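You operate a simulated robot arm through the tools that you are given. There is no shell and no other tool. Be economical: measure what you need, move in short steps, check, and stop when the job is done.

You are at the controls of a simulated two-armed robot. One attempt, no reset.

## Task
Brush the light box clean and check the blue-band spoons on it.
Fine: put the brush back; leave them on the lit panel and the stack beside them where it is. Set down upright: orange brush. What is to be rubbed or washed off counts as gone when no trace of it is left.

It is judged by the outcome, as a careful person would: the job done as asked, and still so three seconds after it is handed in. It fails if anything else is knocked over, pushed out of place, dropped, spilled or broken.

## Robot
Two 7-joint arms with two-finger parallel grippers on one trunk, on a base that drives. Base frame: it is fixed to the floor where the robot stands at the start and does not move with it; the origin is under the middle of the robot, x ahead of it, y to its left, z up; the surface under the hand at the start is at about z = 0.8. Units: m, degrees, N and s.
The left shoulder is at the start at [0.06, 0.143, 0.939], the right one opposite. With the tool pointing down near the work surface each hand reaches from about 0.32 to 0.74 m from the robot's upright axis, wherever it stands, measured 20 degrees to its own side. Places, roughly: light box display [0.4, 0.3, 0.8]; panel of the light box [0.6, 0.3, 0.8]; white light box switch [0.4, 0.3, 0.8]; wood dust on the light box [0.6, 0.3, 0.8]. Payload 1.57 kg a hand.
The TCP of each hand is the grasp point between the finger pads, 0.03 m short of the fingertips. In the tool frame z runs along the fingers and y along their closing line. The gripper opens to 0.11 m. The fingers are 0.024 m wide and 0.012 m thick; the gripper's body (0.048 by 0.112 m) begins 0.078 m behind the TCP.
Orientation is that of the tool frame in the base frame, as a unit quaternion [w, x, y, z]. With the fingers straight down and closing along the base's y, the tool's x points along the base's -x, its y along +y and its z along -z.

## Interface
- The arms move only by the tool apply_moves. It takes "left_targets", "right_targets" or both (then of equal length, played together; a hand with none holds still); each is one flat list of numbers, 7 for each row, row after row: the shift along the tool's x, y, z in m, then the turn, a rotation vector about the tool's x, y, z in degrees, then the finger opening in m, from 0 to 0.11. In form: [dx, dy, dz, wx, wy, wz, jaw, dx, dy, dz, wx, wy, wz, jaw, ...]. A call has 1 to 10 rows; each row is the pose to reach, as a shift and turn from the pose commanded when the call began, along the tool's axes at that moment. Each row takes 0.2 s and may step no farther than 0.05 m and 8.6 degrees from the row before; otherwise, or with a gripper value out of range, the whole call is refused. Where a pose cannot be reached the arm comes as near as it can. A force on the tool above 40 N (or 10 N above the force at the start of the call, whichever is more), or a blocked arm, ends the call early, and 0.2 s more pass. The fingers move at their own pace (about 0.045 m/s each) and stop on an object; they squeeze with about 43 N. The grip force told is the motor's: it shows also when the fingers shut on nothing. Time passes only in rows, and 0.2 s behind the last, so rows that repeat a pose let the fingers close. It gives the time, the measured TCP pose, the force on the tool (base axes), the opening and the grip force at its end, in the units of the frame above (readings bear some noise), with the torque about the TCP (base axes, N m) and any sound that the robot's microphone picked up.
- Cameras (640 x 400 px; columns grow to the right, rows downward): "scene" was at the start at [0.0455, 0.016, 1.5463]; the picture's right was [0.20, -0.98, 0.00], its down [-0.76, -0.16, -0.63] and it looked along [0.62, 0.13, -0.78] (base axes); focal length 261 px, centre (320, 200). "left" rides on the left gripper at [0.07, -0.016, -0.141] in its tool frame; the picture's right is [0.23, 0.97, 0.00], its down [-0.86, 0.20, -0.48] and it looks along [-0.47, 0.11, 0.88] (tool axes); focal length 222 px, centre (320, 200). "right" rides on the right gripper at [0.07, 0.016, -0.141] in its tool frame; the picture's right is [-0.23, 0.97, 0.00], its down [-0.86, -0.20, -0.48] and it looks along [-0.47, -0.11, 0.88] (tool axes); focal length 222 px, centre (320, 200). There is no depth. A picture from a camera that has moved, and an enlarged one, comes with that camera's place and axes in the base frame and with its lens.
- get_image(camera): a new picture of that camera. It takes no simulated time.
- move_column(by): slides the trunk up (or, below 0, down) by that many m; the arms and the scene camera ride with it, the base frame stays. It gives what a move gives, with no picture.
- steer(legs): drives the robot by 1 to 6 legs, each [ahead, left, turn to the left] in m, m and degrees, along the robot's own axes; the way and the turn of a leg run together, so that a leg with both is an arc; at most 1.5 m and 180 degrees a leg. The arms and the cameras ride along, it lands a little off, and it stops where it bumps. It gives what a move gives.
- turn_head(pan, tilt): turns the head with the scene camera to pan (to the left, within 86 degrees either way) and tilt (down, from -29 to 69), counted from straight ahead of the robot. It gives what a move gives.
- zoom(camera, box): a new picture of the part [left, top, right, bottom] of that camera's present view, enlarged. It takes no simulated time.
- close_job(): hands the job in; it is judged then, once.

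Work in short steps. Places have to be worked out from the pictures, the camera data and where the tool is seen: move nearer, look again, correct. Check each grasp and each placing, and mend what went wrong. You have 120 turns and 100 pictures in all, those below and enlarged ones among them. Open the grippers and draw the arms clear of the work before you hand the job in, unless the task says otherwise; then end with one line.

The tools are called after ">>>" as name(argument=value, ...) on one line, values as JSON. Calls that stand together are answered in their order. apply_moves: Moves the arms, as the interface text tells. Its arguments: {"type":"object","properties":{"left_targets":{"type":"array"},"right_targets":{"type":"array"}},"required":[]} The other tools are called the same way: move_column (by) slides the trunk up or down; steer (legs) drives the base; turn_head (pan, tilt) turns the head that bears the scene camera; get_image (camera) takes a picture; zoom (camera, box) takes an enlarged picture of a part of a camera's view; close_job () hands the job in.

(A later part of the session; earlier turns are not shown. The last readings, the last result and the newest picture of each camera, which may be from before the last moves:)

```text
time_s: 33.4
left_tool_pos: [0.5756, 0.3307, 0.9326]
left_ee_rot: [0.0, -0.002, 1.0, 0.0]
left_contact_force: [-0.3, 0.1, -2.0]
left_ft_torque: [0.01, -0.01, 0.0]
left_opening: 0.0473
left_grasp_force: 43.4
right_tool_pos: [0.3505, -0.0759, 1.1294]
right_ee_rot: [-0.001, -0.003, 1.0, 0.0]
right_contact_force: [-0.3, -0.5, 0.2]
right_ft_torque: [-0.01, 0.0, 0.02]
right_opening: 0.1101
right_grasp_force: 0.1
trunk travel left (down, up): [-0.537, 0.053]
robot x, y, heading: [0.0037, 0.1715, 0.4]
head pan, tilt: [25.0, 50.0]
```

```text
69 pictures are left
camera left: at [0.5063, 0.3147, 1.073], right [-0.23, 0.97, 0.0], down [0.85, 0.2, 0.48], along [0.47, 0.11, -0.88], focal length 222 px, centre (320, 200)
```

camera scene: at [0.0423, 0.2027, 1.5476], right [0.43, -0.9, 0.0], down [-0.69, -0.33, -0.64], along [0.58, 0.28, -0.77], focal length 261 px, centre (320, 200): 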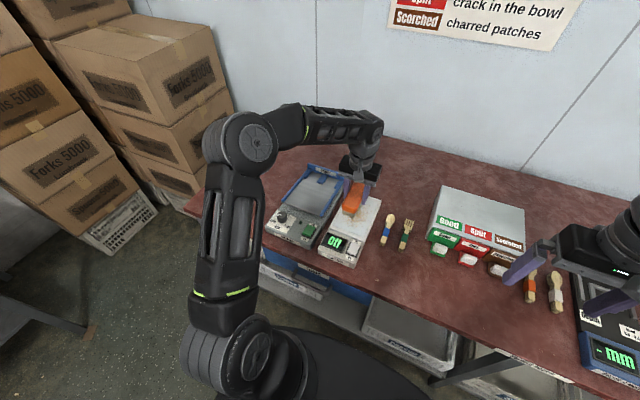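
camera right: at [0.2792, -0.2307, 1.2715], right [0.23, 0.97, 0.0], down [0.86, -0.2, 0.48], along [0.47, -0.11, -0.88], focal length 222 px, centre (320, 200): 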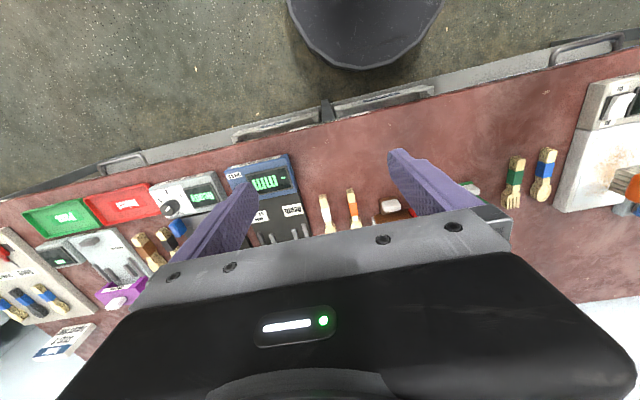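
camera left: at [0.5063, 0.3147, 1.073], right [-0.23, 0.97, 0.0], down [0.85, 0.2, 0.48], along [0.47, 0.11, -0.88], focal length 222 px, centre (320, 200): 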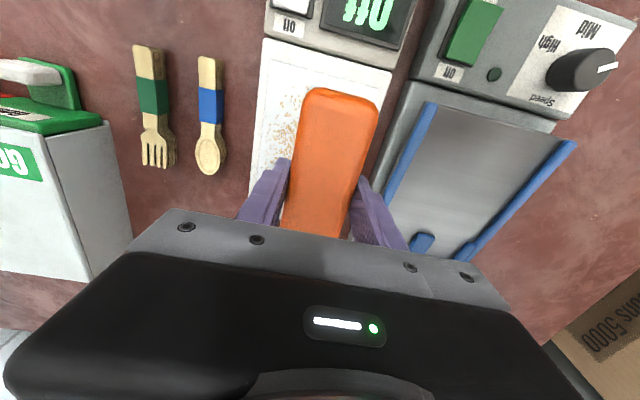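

In reach now. I move to the left side of the panel (y≈0.343) and lower carefully.

>>> apply_moves(left_targets=[0.005, 0.012, 0.02, 0, 0, 0, 0.02, 0.005, 0.012, 0.035, 0, 0, 0, 0.02, 0.005, 0.012, 0.041, 0, 0, 0, 0.02, 0.005, 0.012, 0.045, 0, 0, 0, 0.02])

>>> zoom(camera="scene", box=[305, 165, 401, 225])

```text
time_s: 34.4
left_tool_pos: [0.5694, 0.3447, 0.8882]
left_ee_rot: [0.001, -0.001, 1.0, 0.001]
left_contact_force: [0.6, 0.3, -1.3]
left_ft_torque: [0.0, -0.02, -0.01]
left_opening: 0.0474
left_grasp_force: 43.8
right_tool_pos: [0.3509, -0.0744, 1.1298]
right_ee_rot: [0.0, -0.003, 1.0, 0.0]
right_contact_force: [1.0, 0.0, 0.0]
right_ft_torque: [-0.03, -0.02, -0.01]
right_opening: 0.1098
right_grasp_force: 0.0
trunk travel left (down, up): [-0.537, 0.053]
robot x, y, heading: [0.0011, 0.1701, 0.1]
head pan, tilt: [25.0, 50.0]
```

```text
6.67 times, centred on (353, 195) of scene
camera zoom: at [0.0413, 0.2032, 1.5476], right [0.43, -0.9, 0.0], down [-0.69, -0.33, -0.64], along [0.58, 0.28, -0.77], focal length 1743 px, centre (100, 233)
```

zoom: 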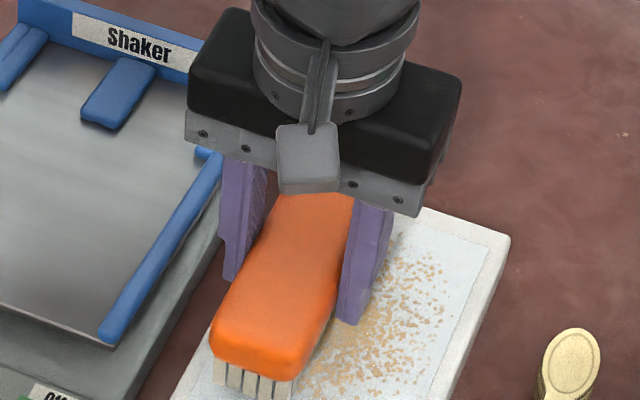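

Still ~1–2 cm above the panel. I keep lowering in small steps until contact shows.

>>> apply_moves(left_targets=[0, 0, 0.004, 0, 0, 0, 0.02, 0, 0, 0.007, 0, 0, 0, 0.02, 0, 0, 0.01, 0, 0, 0, 0.02])

>>> zoom(camera="scene", box=[305, 165, 401, 225])

```text
time_s: 35.2
left_tool_pos: [0.5698, 0.3445, 0.8782]
left_ee_rot: [0.0, -0.001, 1.0, 0.0]
left_contact_force: [0.9, 0.0, -1.0]
left_ft_torque: [-0.01, 0.03, 0.0]
left_opening: 0.0474
left_grasp_force: 43.0
right_tool_pos: [0.3509, -0.0743, 1.1287]
right_ee_rot: [0.0, -0.003, 1.0, 0.0]
right_contact_force: [-0.6, 0.0, -0.3]
right_ft_torque: [0.0, 0.01, 0.0]
right_opening: 0.1097
right_grasp_force: 0.0
trunk travel left (down, up): [-0.537, 0.053]
robot x, y, heading: [-0.003, 0.1697, 0.2]
head pan, tilt: [25.0, 50.0]
```

```text
6.67 times, centred on (353, 195) of scene
camera zoom: at [0.0413, 0.2032, 1.5476], right [0.43, -0.9, 0.0], down [-0.69, -0.33, -0.64], along [0.58, 0.28, -0.77], focal length 1743 px, centre (100, 233)
```

zoom: 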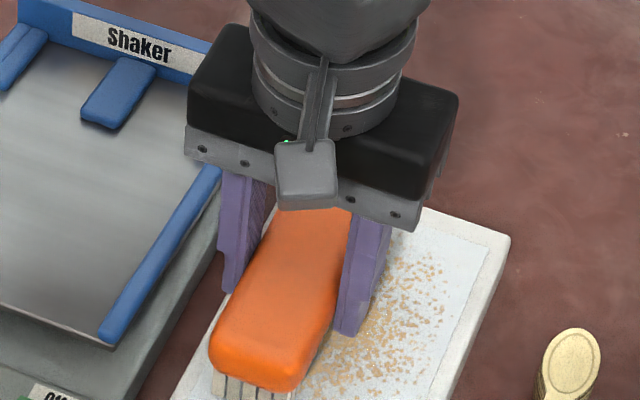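

>>> apply_moves(left_targets=[0, 0, 0.002, 0, 0, 0, 0.02, 0, 0, 0.004, 0, 0, 0, 0.02, 0, 0, 0.006, 0, 0, 0, 0.02, 0, 0, 0.008, 0, 0, 0, 0.02])

```text
time_s: 36.2
left_tool_pos: [0.5717, 0.3445, 0.8765]
left_ee_rot: [0.007, -0.002, 1.0, 0.001]
left_contact_force: [-2.5, 0.9, 19.9]
left_ft_torque: [-0.03, 0.91, -0.1]
left_opening: 0.0473
left_grasp_force: 43.2
right_tool_pos: [0.3498, -0.0738, 1.1299]
right_ee_rot: [0.001, -0.003, 1.0, 0.0]
right_contact_force: [0.1, 0.0, -0.2]
right_ft_torque: [-0.01, 0.02, 0.0]
right_opening: 0.1104
right_grasp_force: 0.1
trunk travel left (down, up): [-0.537, 0.053]
robot x, y, heading: [-0.0009, 0.1718, 0.2]
head pan, tilt: [25.0, 50.0]
stopped in row 4 (left hand): the force on the tool passed its limit at 42 N (the readings are from after the stop); the commanded pose is now the measured one
```

Contact at TCP z≈0.8765. With moderate pressure I sweep across toward −y and back.

>>> apply_moves(left_targets=[0, -0.012, -0.0005, 0, 0, 0, 0.02, 0, -0.025, -0.0005, 0, 0, 0, 0.02, 0, -0.038, -0.0005, 0, 0, 0, 0.02, 0, -0.05, -0.0005, 0, 0, 0, 0.02])

>>> zoom(camera="scene", box=[305, 165, 401, 225])

```text
time_s: 37.2
left_tool_pos: [0.5706, 0.296, 0.8768]
left_ee_rot: [0.006, -0.003, 1.0, 0.0]
left_contact_force: [0.0, 8.1, 28.6]
left_ft_torque: [0.25, 0.36, -0.2]
left_opening: 0.0474
left_grasp_force: 43.1
right_tool_pos: [0.3495, -0.0734, 1.1314]
right_ee_rot: [0.001, -0.003, 1.0, -0.001]
right_contact_force: [0.7, -0.4, 0.0]
right_ft_torque: [-0.03, -0.02, 0.01]
right_opening: 0.1102
right_grasp_force: 0.1
trunk travel left (down, up): [-0.537, 0.053]
robot x, y, heading: [-0.0025, 0.1741, 0.3]
head pan, tilt: [25.0, 50.0]
```

```text
6.67 times, centred on (353, 195) of scene
camera zoom: at [0.0386, 0.2037, 1.5478], right [0.43, -0.9, 0.0], down [-0.69, -0.33, -0.64], along [0.58, 0.28, -0.77], focal length 1743 px, centre (100, 233)
```

zoom: 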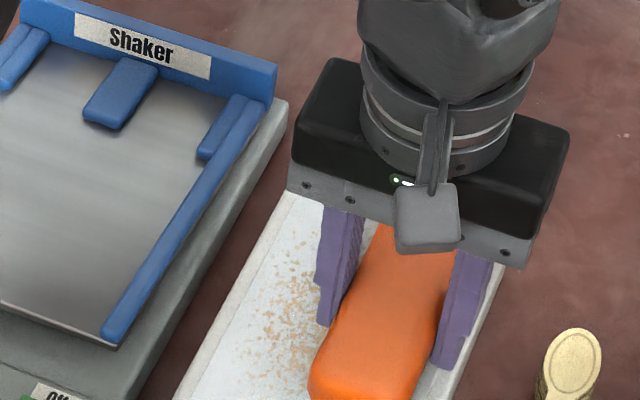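

Dust is getting thinner. I do more back-and-forth strokes, with slightly less pressure.

>>> apply_moves(left_targets=[0, 0.013, -0.0005, 0, 0, 0, 0.02, 0, 0.027, -0.0005, 0, 0, 0, 0.02, 0, 0.04, -0.0005, 0, 0, 0, 0.02, 0, 0.051, -0.0005, 0, 0, 0, 0.02, 0, 0.04, -0.0005, 0, 0, 0, 0.02, 0, 0.027, -0.0005, 0, 0, 0, 0.02, 0, 0.013, -0.0005, 0, 0, 0, 0.02, 0, 0, -0.0005, 0, 0, 0, 0.02, 0, -0.002, -0.0005, 0, 0, 0, 0.02])

>>> zoom(camera="scene", box=[305, 165, 401, 225])

```text
time_s: 39.2
left_tool_pos: [0.5702, 0.2935, 0.8771]
left_ee_rot: [0.006, -0.003, 1.0, 0.001]
left_contact_force: [-0.3, 7.5, 21.8]
left_ft_torque: [0.21, -0.31, 0.09]
left_opening: 0.0476
left_grasp_force: 42.8
right_tool_pos: [0.349, -0.0745, 1.1304]
right_ee_rot: [0.001, -0.003, 1.0, 0.0]
right_contact_force: [-0.1, 0.3, -0.4]
right_ft_torque: [0.0, -0.02, 0.0]
right_opening: 0.1099
right_grasp_force: 0.0
trunk travel left (down, up): [-0.537, 0.053]
robot x, y, heading: [-0.0041, 0.172, 0.1]
head pan, tilt: [25.0, 50.0]
```

```text
6.67 times, centred on (353, 195) of scene
camera zoom: at [0.039, 0.2039, 1.5477], right [0.43, -0.9, 0.0], down [-0.69, -0.33, -0.64], along [0.58, 0.27, -0.77], focal length 1743 px, centre (100, 233)
```

zoom: 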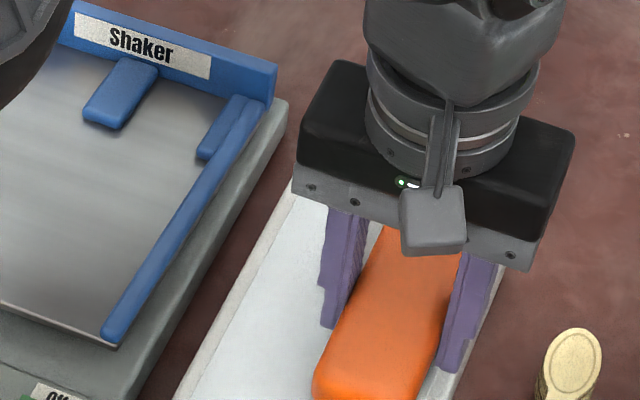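

The left area looks clear. I shift 0.025 m outward along x and stroke once more back and forth to cover the far part.

>>> apply_moves(left_targets=[-0.012, 0, -0.0007, 0, 0, 0, 0.02, -0.025, 0, -0.0007, 0, 0, 0, 0.02, -0.025, 0.013, -0.0007, 0, 0, 0, 0.02, -0.025, 0.027, -0.0007, 0, 0, 0, 0.02, -0.025, 0.04, -0.0007, 0, 0, 0, 0.02, -0.025, 0.052, -0.0007, 0, 0, 0, 0.02, -0.025, 0.039, -0.0007, 0, 0, 0, 0.02, -0.025, 0.026, -0.0007, 0, 0, 0, 0.02, -0.025, 0.013, -0.0007, 0, 0, 0, 0.02, -0.025, 0, -0.0007, 0, 0, 0, 0.02])

>>> apply_moves(left_targets=[0, 0.02, -0.02, 0, 0, 0, 0.02, 0.03, 0.05, -0.06, 0, 0, 0, 0.02, 0.06, 0.085, -0.08, 0, 0, 0, 0.02, 0.09, 0.12, -0.09, 0, 0, 0, 0.02, 0.12, 0.15, -0.1, 0, 0, 0, 0.02])

>>> zoom(camera="scene", box=[285, 160, 445, 260])

```text
time_s: 41.4
left_tool_pos: [0.5957, 0.2939, 0.8767]
left_ee_rot: [0.005, -0.003, 1.0, 0.001]
left_contact_force: [-0.1, 3.0, 9.1]
left_ft_torque: [0.04, -0.28, 0.1]
left_opening: 0.0471
left_grasp_force: 43.1
right_tool_pos: [0.351, -0.0748, 1.1288]
right_ee_rot: [0.0, -0.003, 1.0, 0.0]
right_contact_force: [-0.2, 0.5, -0.2]
right_ft_torque: [0.03, 0.03, 0.0]
right_opening: 0.1097
right_grasp_force: 0.0
trunk travel left (down, up): [-0.537, 0.053]
robot x, y, heading: [-0.0003, 0.1692, 0.3]
head pan, tilt: [25.0, 50.0]
```

```text
refused: row 2 steps farther than a row can; nothing moved
```

```text
4.00 times, centred on (365, 210) of scene
camera zoom: at [0.0402, 0.2034, 1.5477], right [0.43, -0.9, 0.0], down [-0.69, -0.33, -0.64], along [0.58, 0.28, -0.77], focal length 1046 px, centre (140, 160)
```

zoom: 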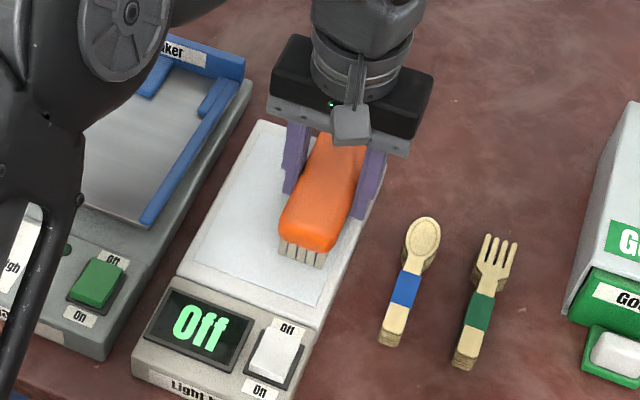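

I lift the brush clear and to the back-left in smaller steps to inspect the panel.

>>> apply_moves(left_targets=[0, 0.0, -0.03, 0, 0, 0, 0.02, 0.0, 0.0, -0.07, 0, 0, 0, 0.02, 0.03, 0.02, -0.1, 0, 0, 0, 0.02, 0.06, 0.05, -0.11, 0, 0, 0, 0.02, 0.09, 0.08, -0.11, 0, 0, 0, 0.02, 0.12, 0.11, -0.11, 0, 0, 0, 0.02])

>>> zoom(camera="scene", box=[285, 160, 445, 260])

>>> get_image(camera="left")

```text
time_s: 42.8
left_tool_pos: [0.4749, 0.4038, 0.9845]
left_ee_rot: [0.004, -0.002, 1.0, 0.0]
left_contact_force: [-0.1, 0.2, -1.0]
left_ft_torque: [0.03, -0.04, -0.02]
left_opening: 0.0474
left_grasp_force: 43.2
right_tool_pos: [0.3502, -0.0733, 1.1293]
right_ee_rot: [0.0, -0.002, 1.0, 0.0]
right_contact_force: [0.5, -0.3, 0.4]
right_ft_torque: [-0.06, 0.0, -0.03]
right_opening: 0.11
right_grasp_force: 0.0
trunk travel left (down, up): [-0.537, 0.053]
robot x, y, heading: [0.0034, 0.1693, 0.0]
head pan, tilt: [25.0, 50.0]
```

```text
4.00 times, centred on (365, 210) of scene
camera zoom: at [0.0404, 0.204, 1.5476], right [0.43, -0.9, 0.0], down [-0.69, -0.33, -0.64], along [0.58, 0.27, -0.77], focal length 1046 px, centre (140, 160)
```

zoom: 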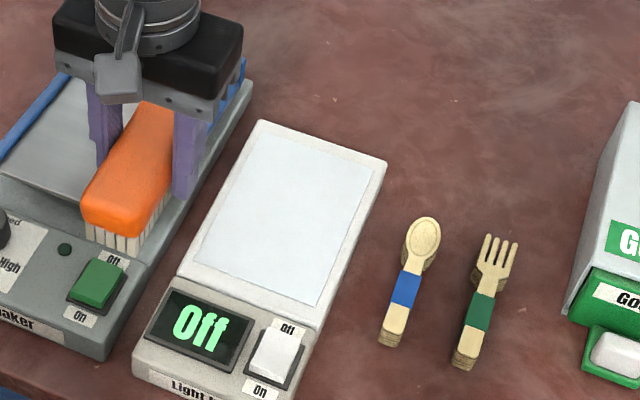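

```text
62 pictures are left
camera left: at [0.4043, 0.3867, 1.125], right [-0.23, 0.97, 0.0], down [0.85, 0.2, 0.49], along [0.47, 0.11, -0.87], focal length 222 px, centre (320, 200)
```

left: 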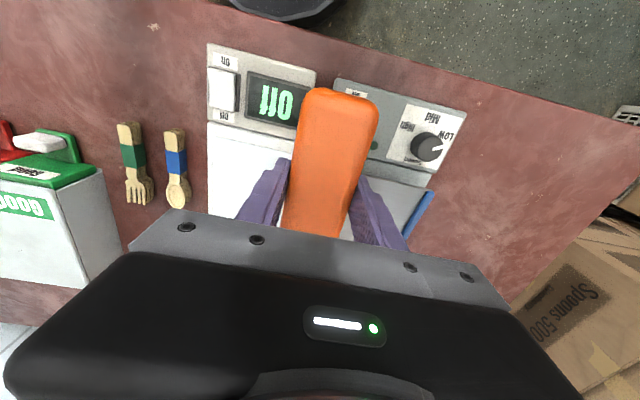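

The panel is clean. Now I return the brush: drive back 0.17 m to the right, then carry it to its old spot (0.482, 0.0605) with its original yaw.

>>> steer(legs=[[0, -0.17, 0]])

>>> apply_moves(left_targets=[0, -0.015, -0.02, 0, 0, 8.4, 0.02, 0, -0.03, -0.02, 0, 0, 16.8, 0.02, 0, -0.045, -0.02, 0, 0, 25.2, 0.02, 0, -0.06, -0.02, 0, 0, 33.6, 0.02, 0, -0.075, -0.02, 0, 0, 42, 0.02, 0, -0.09, -0.02, 0, 0, 50.4, 0.02, 0, -0.105, -0.02, 0, 0, 58.8, 0.02, 0, -0.12, -0.02, 0, 0, 67.2, 0.02, 0, -0.14, -0.02, 0, 0, 75.6, 0.02, 0, -0.16, -0.02, 0, 0, 84, 0.02])

```text
time_s: 44.3
left_tool_pos: [0.4769, 0.2316, 0.9858]
left_ee_rot: [0.004, -0.002, 1.0, 0.001]
left_contact_force: [-0.4, 0.5, -1.2]
left_ft_torque: [0.01, 0.02, -0.03]
left_opening: 0.0474
left_grasp_force: 42.4
right_tool_pos: [0.3506, -0.247, 1.1281]
right_ee_rot: [-0.001, -0.003, 1.0, 0.001]
right_contact_force: [0.4, 0.1, 0.2]
right_ft_torque: [0.03, -0.03, 0.01]
right_opening: 0.11
right_grasp_force: 0.0
trunk travel left (down, up): [-0.537, 0.053]
robot x, y, heading: [0.0037, -0.0009, 0.2]
head pan, tilt: [25.0, 50.0]
```

```text
time_s: 46.5
left_tool_pos: [0.4759, 0.0724, 1.0049]
left_ee_rot: [0.003, 0.669, 0.743, 0.003]
left_contact_force: [-0.3, -0.5, -1.5]
left_ft_torque: [-0.03, 0.0, 0.01]
left_opening: 0.0478
left_grasp_force: 42.9
right_tool_pos: [0.3517, -0.2463, 1.13]
right_ee_rot: [0.001, -0.003, 1.0, 0.0]
right_contact_force: [-0.1, 0.9, -0.7]
right_ft_torque: [0.0, 0.02, 0.02]
right_opening: 0.1099
right_grasp_force: 0.0
trunk travel left (down, up): [-0.537, 0.053]
robot x, y, heading: [0.0012, -0.0043, 0.1]
head pan, tilt: [25.0, 50.0]
```

I finish the yaw, centre over the old spot and descend to just above contact.

>>> apply_moves(left_targets=[-0.0125, 0.0048, 0.0, 0, 0, 5.5, 0.02, -0.0125, 0.0048, 0.04, 0, 0, 5.5, 0.02, -0.0125, 0.0048, 0.08, 0, 0, 5.5, 0.02, -0.0125, 0.0048, 0.12, 0, 0, 5.5, 0.02, -0.0125, 0.0048, 0.145, 0, 0, 5.5, 0.02, -0.0125, 0.0048, 0.156, 0, 0, 5.5, 0.02])

>>> get_image(camera="left")

```text
time_s: 47.9
left_tool_pos: [0.4848, 0.0612, 0.8481]
left_ee_rot: [0.004, 0.702, 0.712, 0.003]
left_contact_force: [-0.1, 1.3, -0.2]
left_ft_torque: [-0.05, 0.01, 0.03]
left_opening: 0.0476
left_grasp_force: 43.7
right_tool_pos: [0.3509, -0.2452, 1.1304]
right_ee_rot: [-0.001, -0.003, 1.0, 0.001]
right_contact_force: [-0.7, 0.2, 0.6]
right_ft_torque: [0.0, 0.01, -0.02]
right_opening: 0.1101
right_grasp_force: 0.0
trunk travel left (down, up): [-0.537, 0.053]
robot x, y, heading: [-0.0008, -0.0002, 0.2]
head pan, tilt: [25.0, 50.0]
```

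```text
61 pictures are left
camera left: at [0.4671, 0.1293, 0.989], right [0.97, 0.24, 0.01], down [0.21, -0.85, 0.48], along [0.12, -0.46, -0.88], focal length 222 px, centre (320, 200)
```

left: 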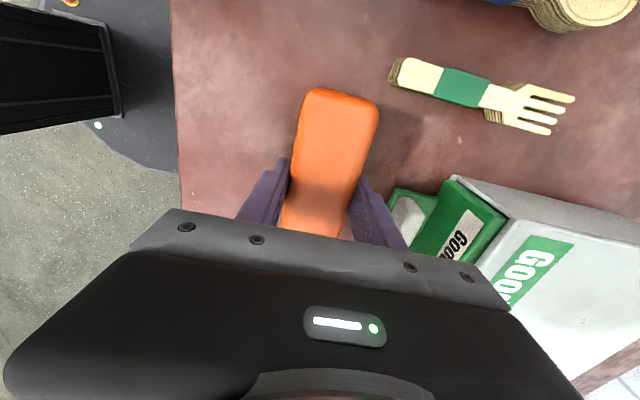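

Matches the original view. I trim x by 2.5 mm and lower the last millimetres to contact.

>>> apply_moves(left_targets=[0, -0.0025, 0.002, 0, 0, 0, 0.02, 0, -0.0025, 0.004, 0, 0, 0, 0.02, 0, -0.0025, 0.0055, 0, 0, 0, 0.02, 0, -0.0025, 0.0065, 0, 0, 0, 0.02])

```text
time_s: 48.9
left_tool_pos: [0.4824, 0.0605, 0.8428]
left_ee_rot: [0.003, 0.703, 0.711, 0.003]
left_contact_force: [-0.6, -0.2, -1.1]
left_ft_torque: [0.01, -0.02, 0.02]
left_opening: 0.0472
left_grasp_force: 42.9
right_tool_pos: [0.3519, -0.2449, 1.1294]
right_ee_rot: [0.0, -0.003, 1.0, 0.0]
right_contact_force: [-1.1, 0.2, -0.4]
right_ft_torque: [-0.05, 0.0, 0.0]
right_opening: 0.1101
right_grasp_force: 0.1
trunk travel left (down, up): [-0.537, 0.053]
robot x, y, heading: [0.0037, 0.0014, 0.3]
head pan, tilt: [25.0, 50.0]
```

>>> apply_moves(left_targets=[0, 0, 0.001, 0, 0, 0, 0.02, 0, 0, 0.0015, 0, 0, 0, 0.02])

```text
time_s: 49.5
left_tool_pos: [0.4822, 0.0599, 0.8421]
left_ee_rot: [0.004, 0.703, 0.711, 0.003]
left_contact_force: [-0.9, 1.6, 6.0]
left_ft_torque: [-0.38, 0.23, -0.06]
left_opening: 0.0472
left_grasp_force: 42.9
right_tool_pos: [0.3514, -0.2443, 1.1288]
right_ee_rot: [0.0, -0.003, 1.0, 0.0]
right_contact_force: [0.3, -0.5, -0.6]
right_ft_torque: [0.01, 0.03, -0.01]
right_opening: 0.1099
right_grasp_force: 0.0
trunk travel left (down, up): [-0.537, 0.053]
robot x, y, heading: [0.0047, -0.0037, 0.2]
head pan, tilt: [25.0, 50.0]
```

Contact (6 N). I release and lift straight up.

>>> apply_moves(left_targets=[0, 0, 0, 0, 0, 0, 0.075, 0, 0, 0, 0, 0, 0, 0.075, 0, 0, 0, 0, 0, 0, 0.075, 0, 0, -0.03, 0, 0, 0, 0.075, 0, 0, -0.07, 0, 0, 0, 0.075, 0, 0, -0.11, 0, 0, 0, 0.075, 0, 0, -0.15, 0, 0, 0, 0.075])

>>> get_image(camera="left")

```text
time_s: 51.1
left_tool_pos: [0.4796, 0.0608, 0.9921]
left_ee_rot: [0.002, 0.703, 0.711, 0.004]
left_contact_force: [0.1, 0.2, 0.4]
left_ft_torque: [0.03, 0.0, 0.0]
left_opening: 0.075
left_grasp_force: 0.1
right_tool_pos: [0.3512, -0.2457, 1.128]
right_ee_rot: [0.0, -0.003, 1.0, 0.0]
right_contact_force: [0.0, 0.3, 0.3]
right_ft_torque: [-0.03, 0.01, 0.0]
right_opening: 0.11
right_grasp_force: 0.1
trunk travel left (down, up): [-0.537, 0.053]
robot x, y, heading: [0.0008, -0.0006, 0.1]
head pan, tilt: [25.0, 50.0]
```

```text
60 pictures are left
camera left: at [0.4621, 0.1297, 1.1319], right [0.97, 0.24, 0.01], down [0.21, -0.85, 0.48], along [0.12, -0.46, -0.88], focal length 222 px, centre (320, 200)
```

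left: 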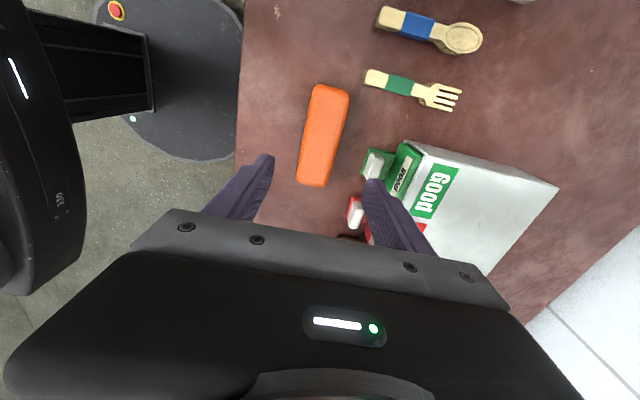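

The brush is back in place, upright. Next I rotate the hand back to natural yaw and drive left 0.15 m for the spoons.

>>> apply_moves(left_targets=[0, 0, 0, 0, 0, -8.5, 0.075, 0, 0, 0, 0, 0, -17, 0.075, 0, 0, 0, 0, 0, -25.5, 0.075, 0, 0, 0, 0, 0, -34, 0.075, 0, 0, 0, 0, 0, -42.5, 0.075, 0, 0, 0, 0, 0, -51, 0.075, 0, 0, 0, 0, 0, -59.5, 0.075, 0, 0, 0, 0, 0, -68, 0.075, 0, 0, 0, 0, 0, -76.5, 0.075, 0, 0, 0, 0, 0, -85, 0.075])

>>> steer(legs=[[0, 0.15, 0]])

>>> get_image(camera="left")

>>> get_image(camera="scene")

```text
time_s: 53.3
left_tool_pos: [0.4806, 0.0593, 0.9897]
left_ee_rot: [0.005, 0.037, 0.999, 0.001]
left_contact_force: [-0.2, -0.7, 0.5]
left_ft_torque: [0.0, 0.01, 0.0]
left_opening: 0.0752
left_grasp_force: 0.1
right_tool_pos: [0.3514, -0.245, 1.1295]
right_ee_rot: [0.0, -0.004, 1.0, 0.0]
right_contact_force: [0.2, 0.1, 1.5]
right_ft_torque: [0.03, -0.01, 0.01]
right_opening: 0.1098
right_grasp_force: 0.1
trunk travel left (down, up): [-0.537, 0.053]
robot x, y, heading: [0.0019, -0.001, 0.5]
head pan, tilt: [25.0, 50.0]
```

```text
time_s: 54.6
left_tool_pos: [0.4795, 0.211, 0.9915]
left_ee_rot: [0.004, 0.038, 0.999, 0.0]
left_contact_force: [0.6, 0.1, 0.3]
left_ft_torque: [-0.06, -0.02, -0.03]
left_opening: 0.0752
left_grasp_force: 0.1
right_tool_pos: [0.351, -0.0941, 1.1309]
right_ee_rot: [0.001, -0.003, 1.0, -0.001]
right_contact_force: [0.3, 0.4, 0.5]
right_ft_torque: [-0.02, 0.01, -0.01]
right_opening: 0.1101
right_grasp_force: 0.0
trunk travel left (down, up): [-0.537, 0.053]
robot x, y, heading: [0.0047, 0.1481, 0.2]
head pan, tilt: [25.0, 50.0]
```

```text
59 pictures are left
camera left: at [0.4086, 0.1999, 1.1309], right [-0.15, 0.99, 0.0], down [0.86, 0.14, 0.49], along [0.48, 0.07, -0.87], focal length 222 px, centre (320, 200)
```

left: 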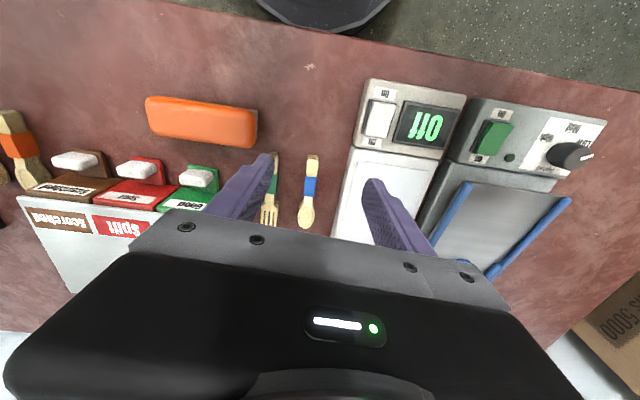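

```text
58 pictures are left
camera scene: at [0.0413, 0.1841, 1.5476], right [0.43, -0.9, 0.0], down [-0.69, -0.33, -0.64], along [0.58, 0.27, -0.77], focal length 261 px, centre (320, 200)
```

scene: 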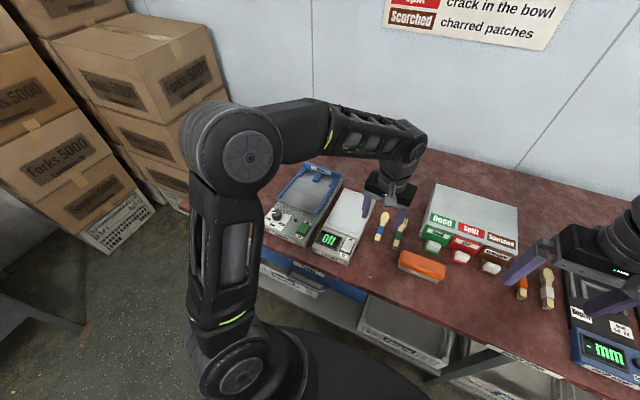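

Spoon bundle lies along x, band centre at about (0.56, 0.2075). I straighten the hand and go above it, narrowing the jaw to 0.045.

>>> apply_moves(left_targets=[-0.03, 0.001, 0.0, 0, 0.3, -2.2, 0.045, -0.06, 0.002, 0.03, 0, 0.5, -4.4, 0.045, -0.0835, 0.003, 0.06, 0, 0.5, -4.4, 0.045, -0.0835, 0.003, 0.095, 0, 0.5, -4.4, 0.045, -0.0835, 0.003, 0.095, 0, 0.5, -4.4, 0.045])

>>> get_image(camera="left")

>>> zoom(camera="scene", box=[340, 180, 436, 240])

```text
time_s: 55.8
left_tool_pos: [0.5642, 0.2077, 0.8962]
left_ee_rot: [0.0, -0.001, 1.0, 0.001]
left_contact_force: [0.5, -0.3, -0.3]
left_ft_torque: [0.0, 0.0, 0.01]
left_opening: 0.045
left_grasp_force: 0.2
right_tool_pos: [0.3513, -0.0949, 1.1298]
right_ee_rot: [0.0, -0.002, 1.0, 0.0]
right_contact_force: [-0.6, -0.1, 0.4]
right_ft_torque: [0.0, -0.02, 0.03]
right_opening: 0.1101
right_grasp_force: 0.0
trunk travel left (down, up): [-0.537, 0.053]
robot x, y, heading: [0.0015, 0.1455, 0.5]
head pan, tilt: [25.0, 50.0]
```

```text
57 pictures are left
camera left: at [0.4949, 0.1905, 1.0371], right [-0.23, 0.97, 0.0], down [0.85, 0.2, 0.48], along [0.47, 0.11, -0.88], focal length 222 px, centre (320, 200)
```

left: 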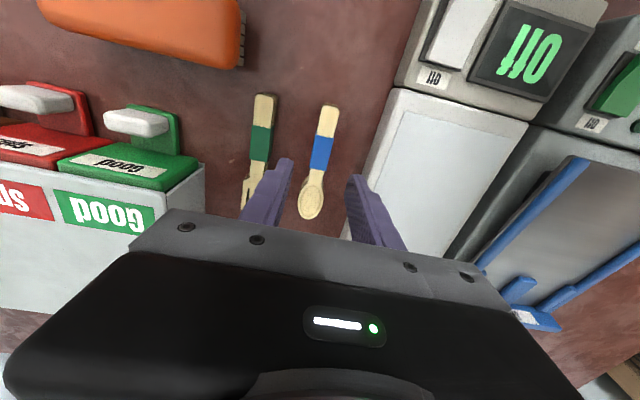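

```text
6.67 times, centred on (388, 210) of scene
camera zoom: at [0.0411, 0.1824, 1.5476], right [0.43, -0.9, 0.0], down [-0.69, -0.33, -0.64], along [0.58, 0.27, -0.77], focal length 1743 px, centre (-133, 133)
```

zoom: 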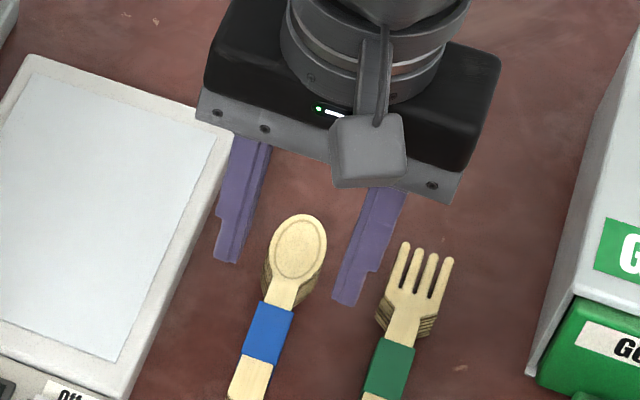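

Well aligned. I descend so the fingertips straddle the banded bundle, just above the table.

>>> apply_moves(left_targets=[0, 0, 0.03, 0, 0, 0, 0.045, 0, 0, 0.05, 0, 0, 0, 0.045, 0, 0, 0.06, 0, 0, 0, 0.045])

>>> get_image(camera="left")

>>> zoom(camera="scene", box=[340, 190, 436, 250])

```text
time_s: 56.6
left_tool_pos: [0.5641, 0.2072, 0.8374]
left_ee_rot: [0.0, 0.0, 1.0, 0.0]
left_contact_force: [0.0, 0.0, -0.3]
left_ft_torque: [0.01, -0.01, 0.0]
left_opening: 0.0452
left_grasp_force: 0.0
right_tool_pos: [0.3509, -0.0954, 1.1289]
right_ee_rot: [0.0, -0.003, 1.0, 0.0]
right_contact_force: [0.2, -0.6, -0.8]
right_ft_torque: [-0.01, 0.0, 0.02]
right_opening: 0.1099
right_grasp_force: 0.0
trunk travel left (down, up): [-0.537, 0.053]
robot x, y, heading: [0.0004, 0.1515, 0.2]
head pan, tilt: [25.0, 50.0]
```

```text
55 pictures are left
camera left: at [0.4953, 0.1899, 0.9769], right [-0.23, 0.97, 0.0], down [0.86, 0.2, 0.48], along [0.47, 0.11, -0.88], focal length 222 px, centre (320, 200)
```

left: 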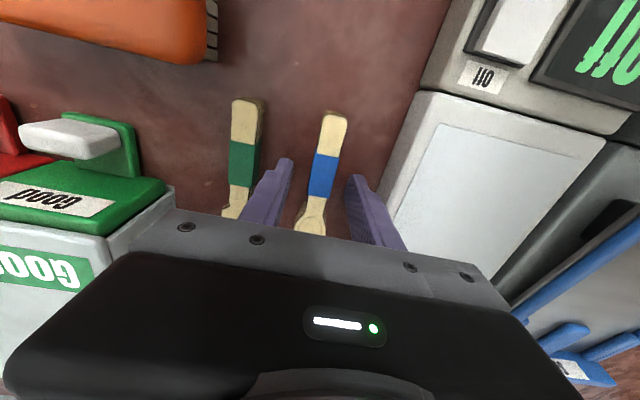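

```text
6.67 times, centred on (388, 220) of scene
camera zoom: at [0.0415, 0.1823, 1.5476], right [0.43, -0.9, 0.0], down [-0.69, -0.33, -0.64], along [0.58, 0.27, -0.77], focal length 1743 px, centre (-133, 67)
```

zoom: 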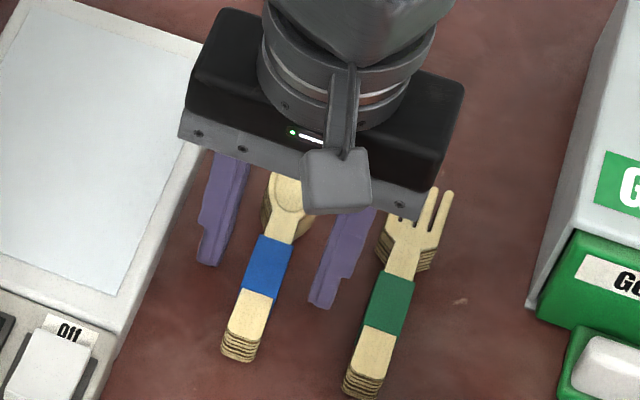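

Fingers straddle the band with clear gaps on both sides. I lower 3 mm and close.

>>> apply_moves(left_targets=[0, 0, 0.003, 0, 0, 0, 0.045, 0, 0, 0.003, 0, 0, 0, 0.01, 0, 0, 0.003, 0, 0, 0, 0.005, 0, 0, 0.003, 0, 0, 0, 0.005, 0, 0, 0.003, 0, 0, 0, 0.005, 0, 0, 0.003, 0, 0, 0, 0.005])

```text
time_s: 58.0
left_tool_pos: [0.5648, 0.2088, 0.8341]
left_ee_rot: [0.0, -0.001, 1.0, 0.001]
left_contact_force: [0.6, 0.2, -0.4]
left_ft_torque: [0.0, 0.02, -0.05]
left_opening: 0.0144
left_grasp_force: 30.4
right_tool_pos: [0.3507, -0.0963, 1.13]
right_ee_rot: [0.001, -0.002, 1.0, 0.0]
right_contact_force: [-0.2, -0.6, 0.5]
right_ft_torque: [0.02, 0.04, -0.01]
right_opening: 0.1101
right_grasp_force: 0.1
trunk travel left (down, up): [-0.537, 0.053]
robot x, y, heading: [0.0049, 0.1483, 0.4]
head pan, tilt: [25.0, 50.0]
```

Bundle gripped (14 mm). I lift it and carry it over the panel.

>>> apply_moves(left_targets=[0, 0, -0.03, 0, 0, 0, 0.005, 0, 0, -0.06, 0, 0, 0, 0.005, 0, 0, -0.08, 0, 0, 0, 0.005, 0, 0.035, -0.08, 0, 0, 0, 0.005, -0.005, 0.075, -0.08, 0, 0, 0, 0.005, -0.01, 0.11, -0.08, 0, 0, 0, 0.005])

>>> get_image(camera="left")

>>> zoom(camera="scene", box=[290, 170, 418, 250])

```text
time_s: 59.4
left_tool_pos: [0.5744, 0.3187, 0.9127]
left_ee_rot: [-0.001, 0.0, 1.0, 0.0]
left_contact_force: [0.0, 0.1, 0.0]
left_ft_torque: [-0.01, 0.01, 0.01]
left_opening: 0.0139
left_grasp_force: 31.0
right_tool_pos: [0.3518, -0.0944, 1.1304]
right_ee_rot: [0.0, -0.003, 1.0, 0.0]
right_contact_force: [-0.6, 0.4, 0.0]
right_ft_torque: [-0.04, -0.03, -0.02]
right_opening: 0.1098
right_grasp_force: 0.0
trunk travel left (down, up): [-0.537, 0.053]
robot x, y, heading: [0.0022, 0.1484, 0.6]
head pan, tilt: [25.0, 50.0]
```

```text
53 pictures are left
camera left: at [0.5054, 0.3019, 1.054], right [-0.23, 0.97, 0.0], down [0.86, 0.2, 0.48], along [0.47, 0.11, -0.88], focal length 222 px, centre (320, 200)
```

left: 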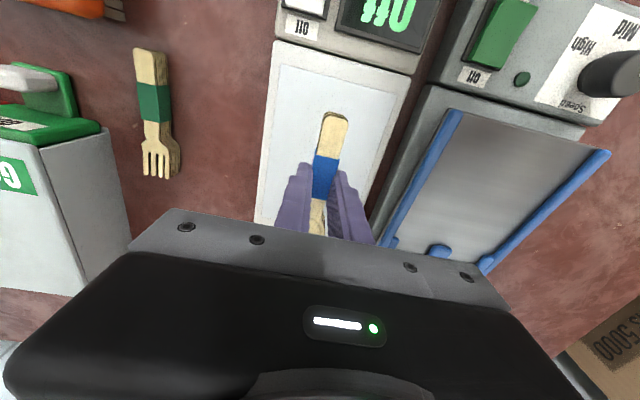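

```text
5.00 times, centred on (354, 210) of scene
camera zoom: at [0.0414, 0.1832, 1.5476], right [0.43, -0.9, 0.0], down [-0.69, -0.33, -0.64], along [0.58, 0.27, -0.77], focal length 1307 px, centre (150, 150)
```

zoom: 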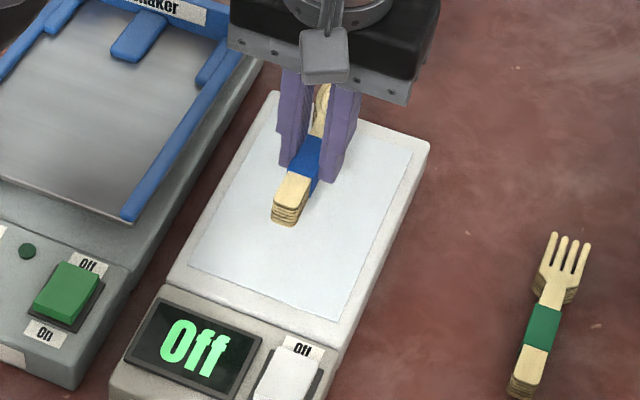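

Bundle above the panel's centre. Panel is ~0.0345 above the table, so contact is expected at TCP z≈0.8685; I lower to near that.

>>> apply_moves(left_targets=[0, 0, 0.025, 0, 0, 0, 0.005, 0, 0, 0.036, 0, 0, 0, 0.005, 0, 0, 0.04, 0, 0, 0, 0.005, 0, 0, 0.042, 0, 0, 0, 0.005, 0, 0, 0.0435, 0, 0, 0, 0.005, 0, 0, 0.0445, 0, 0, 0, 0.005])

```text
time_s: 60.8
left_tool_pos: [0.5743, 0.3169, 0.8705]
left_ee_rot: [0.0, -0.001, 1.0, 0.001]
left_contact_force: [0.1, -0.9, -0.6]
left_ft_torque: [-0.02, 0.01, 0.03]
left_opening: 0.0143
left_grasp_force: 30.0
right_tool_pos: [0.3507, -0.0956, 1.1291]
right_ee_rot: [0.0, -0.003, 1.0, 0.0]
right_contact_force: [1.0, -1.1, 0.2]
right_ft_torque: [-0.02, -0.01, 0.0]
right_opening: 0.1099
right_grasp_force: 0.1
trunk travel left (down, up): [-0.537, 0.053]
robot x, y, heading: [-0.0014, 0.1508, 0.3]
head pan, tilt: [25.0, 50.0]
```

>>> apply_moves(left_targets=[0, 0, 0.001, 0, 0, 0, 0.005, 0, 0, 0.002, 0, 0, 0, 0.005])

```text
time_s: 61.4
left_tool_pos: [0.5735, 0.3165, 0.8685]
left_ee_rot: [0.0, 0.0, 1.0, 0.001]
left_contact_force: [-2.1, 1.0, 12.2]
left_ft_torque: [0.03, 0.45, -0.02]
left_opening: 0.0144
left_grasp_force: 30.7
right_tool_pos: [0.3499, -0.096, 1.1301]
right_ee_rot: [0.001, -0.003, 1.0, 0.0]
right_contact_force: [0.4, 0.3, 0.3]
right_ft_torque: [0.03, -0.01, -0.01]
right_opening: 0.1102
right_grasp_force: 0.0
trunk travel left (down, up): [-0.537, 0.053]
robot x, y, heading: [-0.0029, 0.1474, 0.3]
head pan, tilt: [25.0, 50.0]
```

Contact at the expected height. I release gently, then rise and withdraw.

>>> apply_moves(left_targets=[0, 0, 0, 0, 0, 0, 0.04, 0, 0, 0, 0, 0, 0, 0.04, 0, 0, 0, 0, 0, 0, 0.04, 0, 0, -0.03, 0, 0, 0, 0.04, 0, 0, -0.07, 0, 0, 0, 0.04, 0, 0, -0.11, 0, 0, 0, 0.04, 0.045, 0, -0.11, 0, 0, 0, 0.04, 0.09, 0, -0.11, 0, 0, 0, 0.04, 0.13, 0, -0.11, 0, 0, 0, 0.04])

>>> get_image(camera="left")

>>> zoom(camera="scene", box=[280, 170, 440, 270])

```text
time_s: 63.4
left_tool_pos: [0.4438, 0.3164, 0.9775]
left_ee_rot: [0.001, -0.001, 1.0, 0.001]
left_contact_force: [-0.3, -0.2, -0.3]
left_ft_torque: [0.05, -0.03, -0.03]
left_opening: 0.0401
left_grasp_force: 0.1
right_tool_pos: [0.3497, -0.0953, 1.1291]
right_ee_rot: [0.0, -0.003, 1.0, -0.001]
right_contact_force: [0.1, 0.3, 0.7]
right_ft_torque: [0.02, -0.01, -0.02]
right_opening: 0.1101
right_grasp_force: 0.0
trunk travel left (down, up): [-0.537, 0.053]
robot x, y, heading: [-0.0009, 0.1515, 0.3]
head pan, tilt: [25.0, 50.0]
```

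```text
51 pictures are left
camera left: at [0.3736, 0.2998, 1.1176], right [-0.23, 0.97, 0.0], down [0.85, 0.2, 0.48], along [0.47, 0.11, -0.88], focal length 222 px, centre (320, 200)
```

left: 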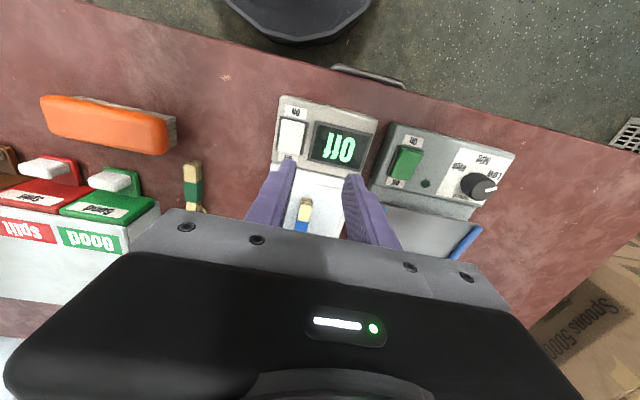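

```text
4.00 times, centred on (360, 220) of scene
camera zoom: at [0.0401, 0.1826, 1.5476], right [0.43, -0.9, 0.0], down [-0.69, -0.33, -0.64], along [0.58, 0.27, -0.77], focal length 1046 px, centre (160, 120)
```

zoom: 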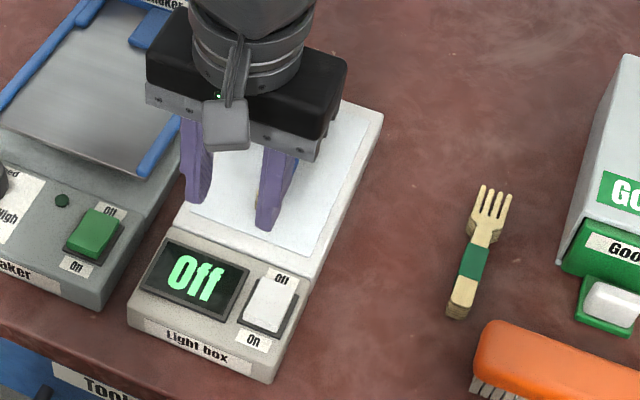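

The bundle rests on the panel. Now the switch: rocker centre at about (0.441, 0.279), its "On" end nearer to me at x≈0.424. I close the fingers and go above that end.

>>> apply_moves(left_targets=[0.01, -0.019, 0, 0, 0, 0, 0, 0.02, -0.0375, 0.0, 0, 0, 0, 0, 0.02, -0.0375, 0.03, 0, 0, 0, 0, 0.02, -0.0375, 0.06, 0, 0, 0, 0])

>>> get_image(camera="left")

>>> zoom(camera="scene", box=[280, 200, 400, 275])

```text
time_s: 64.4
left_tool_pos: [0.4245, 0.2779, 0.9171]
left_ee_rot: [0.0, 0.0, 1.0, 0.0]
left_contact_force: [0.2, 0.7, 0.4]
left_ft_torque: [-0.02, -0.04, -0.05]
left_opening: 0.0001
left_grasp_force: 21.1
right_tool_pos: [0.3512, -0.0966, 1.1301]
right_ee_rot: [0.001, -0.002, 1.0, 0.0]
right_contact_force: [-0.3, 0.2, 0.3]
right_ft_torque: [0.02, 0.0, 0.02]
right_opening: 0.1098
right_grasp_force: 0.1
trunk travel left (down, up): [-0.537, 0.053]
robot x, y, heading: [0.0035, 0.1513, 0.3]
head pan, tilt: [25.0, 50.0]
```

```text
49 pictures are left
camera left: at [0.3546, 0.2618, 1.058], right [-0.23, 0.97, 0.0], down [0.85, 0.2, 0.48], along [0.47, 0.11, -0.88], focal length 222 px, centre (320, 200)
```

left: 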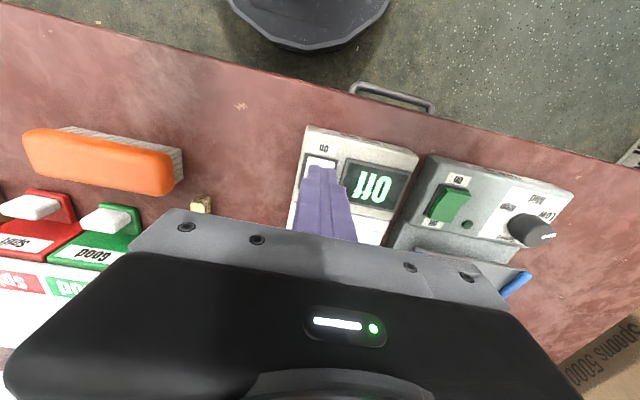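

```text
5.33 times, centred on (340, 238) of scene
camera zoom: at [0.0416, 0.1823, 1.5476], right [0.43, -0.9, 0.0], down [-0.69, -0.33, -0.64], along [0.58, 0.27, -0.77], focal length 1394 px, centre (213, 0)
```

zoom: 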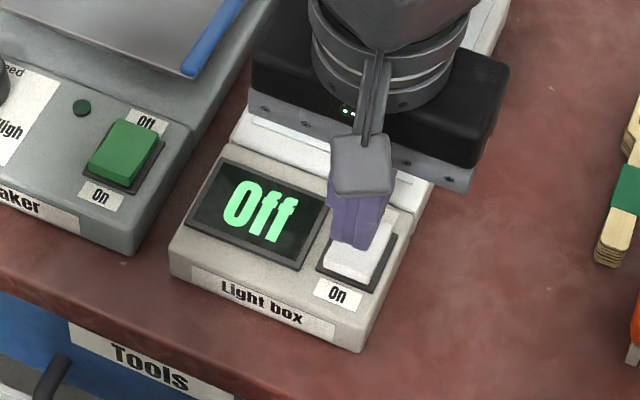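

Aligned over the near ("On") half. I press down in small steps.

>>> apply_moves(left_targets=[0, 0, 0.015, 0, 0, 0, 0, 0, 0, 0.025, 0, 0, 0, 0, 0, 0, 0.031, 0, 0, 0, 0, 0, 0, 0.035, 0, 0, 0, 0, 0, 0, 0.038, 0, 0, 0, 0])

>>> zoom(camera="scene", box=[280, 200, 400, 275])

```text
time_s: 65.6
left_tool_pos: [0.424, 0.2793, 0.8791]
left_ee_rot: [0.001, -0.001, 1.0, 0.001]
left_contact_force: [0.1, -0.4, 0.6]
left_ft_torque: [0.0, 0.04, 0.01]
left_opening: 0.0
left_grasp_force: 21.4
right_tool_pos: [0.3501, -0.0952, 1.1299]
right_ee_rot: [0.001, -0.003, 1.0, 0.0]
right_contact_force: [0.7, -0.1, -0.7]
right_ft_torque: [0.01, 0.02, -0.03]
right_opening: 0.11
right_grasp_force: 0.1
trunk travel left (down, up): [-0.537, 0.053]
robot x, y, heading: [0.002, 0.1502, 0.5]
head pan, tilt: [25.0, 50.0]
```

```text
5.33 times, centred on (340, 238) of scene
camera zoom: at [0.0413, 0.1824, 1.5476], right [0.43, -0.9, 0.0], down [-0.69, -0.33, -0.64], along [0.58, 0.27, -0.77], focal length 1394 px, centre (213, 0)
```

zoom: 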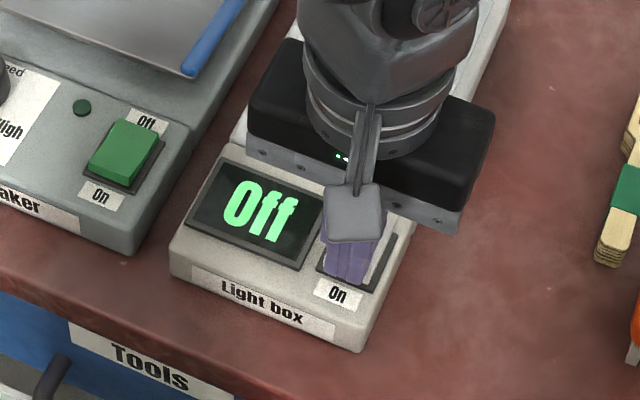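

>>> apply_moves(left_targets=[0, 0, 0.002, 0, 0, 0, 0, 0, 0, 0.004, 0, 0, 0, 0, 0, 0, 0.006, 0, 0, 0, 0, 0, 0, 0.008, 0, 0, 0, 0])

>>> zoom(camera="scene", box=[280, 200, 400, 275])

```text
time_s: 66.8
left_tool_pos: [0.4233, 0.2788, 0.8757]
left_ee_rot: [0.004, -0.001, 1.0, 0.0]
left_contact_force: [-10.1, 3.8, 25.6]
left_ft_torque: [0.15, 0.04, -0.11]
left_opening: 0.0
left_grasp_force: 21.5
right_tool_pos: [0.3485, -0.0952, 1.13]
right_ee_rot: [0.001, -0.004, 1.0, 0.0]
right_contact_force: [-1.0, -0.4, -0.9]
right_ft_torque: [0.04, 0.01, 0.01]
right_opening: 0.11
right_grasp_force: 0.2
trunk travel left (down, up): [-0.537, 0.053]
robot x, y, heading: [-0.0027, 0.1491, 0.6]
head pan, tilt: [25.0, 50.0]
stopped in row 4 (left hand): the force on the tool passed its limit at 43 N (the readings are from after the stop); the commanded pose is now the measured one
```

```text
5.33 times, centred on (340, 238) of scene
camera zoom: at [0.0378, 0.1824, 1.5478], right [0.43, -0.9, 0.0], down [-0.69, -0.33, -0.64], along [0.58, 0.28, -0.76], focal length 1394 px, centre (213, 0)
```

zoom: 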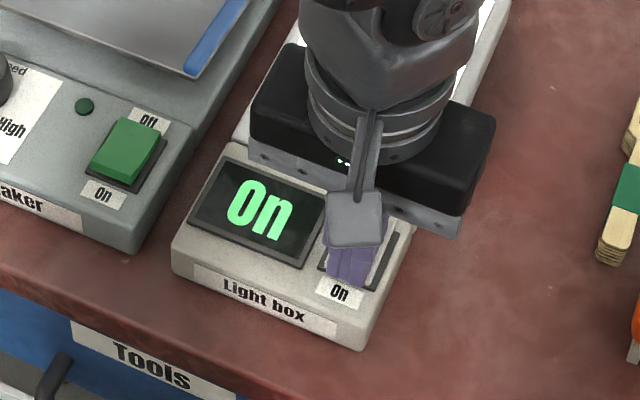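

The display reads On. I lift off and withdraw the arm up and aside to inspect.

>>> apply_moves(left_targets=[0, 0, -0.03, 0, 0, 0, 0, 0, 0, -0.07, 0, 0, 0, 0, 0, 0, -0.115, 0, 0, 0, 0, 0.0, 0.045, -0.13, 0, 0, 0, 0.04, 0.03, 0.08, -0.14, 0, 0, 0, 0.07, 0.06, 0.115, -0.15, 0, 0, 0, 0.1])

>>> zoom(camera="scene", box=[280, 160, 440, 260])

>>> zoom(camera="scene", box=[325, 180, 389, 220])

>>> get_image(camera="scene")

```text
time_s: 68.2
left_tool_pos: [0.3643, 0.3946, 1.0225]
left_ee_rot: [0.003, -0.001, 1.0, -0.001]
left_contact_force: [-0.5, 0.1, 0.5]
left_ft_torque: [0.01, 0.03, 0.01]
left_opening: 0.064
left_grasp_force: 0.1
right_tool_pos: [0.3503, -0.0938, 1.13]
right_ee_rot: [0.0, -0.003, 1.0, 0.0]
right_contact_force: [0.0, 0.3, -0.2]
right_ft_torque: [-0.02, -0.01, 0.0]
right_opening: 0.11
right_grasp_force: 0.0
trunk travel left (down, up): [-0.537, 0.053]
robot x, y, heading: [-0.0027, 0.1465, 0.3]
head pan, tilt: [25.0, 50.0]
```

```text
4.00 times, centred on (360, 210) of scene
camera zoom: at [0.0402, 0.1832, 1.5476], right [0.43, -0.9, 0.0], down [-0.69, -0.33, -0.64], along [0.58, 0.27, -0.77], focal length 1046 px, centre (160, 160)
```

zoom: 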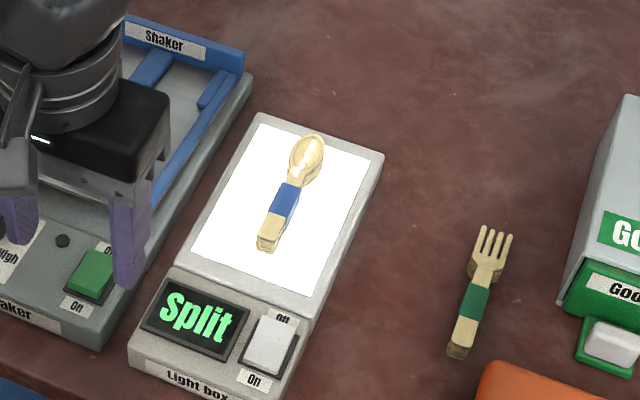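

```text
10.00 times, centred on (357, 200) of scene
camera zoom: at [0.0402, 0.1832, 1.5476], right [0.43, -0.9, 0.0], down [-0.69, -0.33, -0.64], along [0.58, 0.27, -0.77], focal length 2614 px, centre (-50, 200)
```

zoom: 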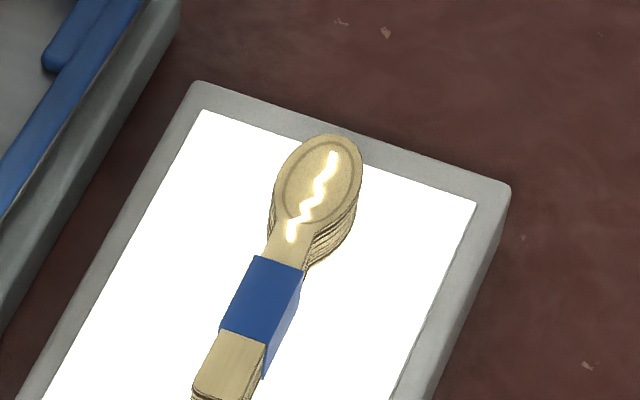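

```text
43 pictures are left
camera scene: at [0.0402, 0.1832, 1.5476], right [0.43, -0.9, 0.0], down [-0.69, -0.33, -0.64], along [0.58, 0.27, -0.77], focal length 261 px, centre (320, 200)
```

scene: 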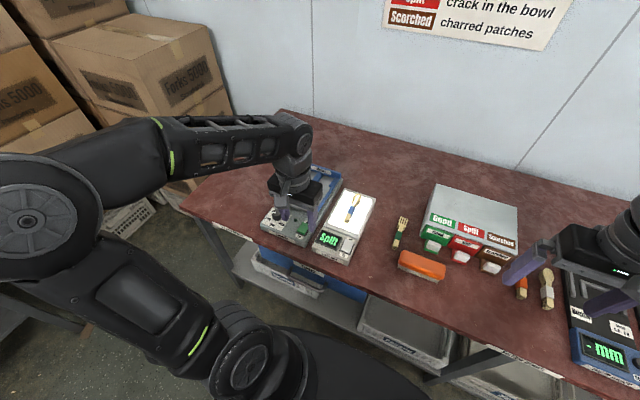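

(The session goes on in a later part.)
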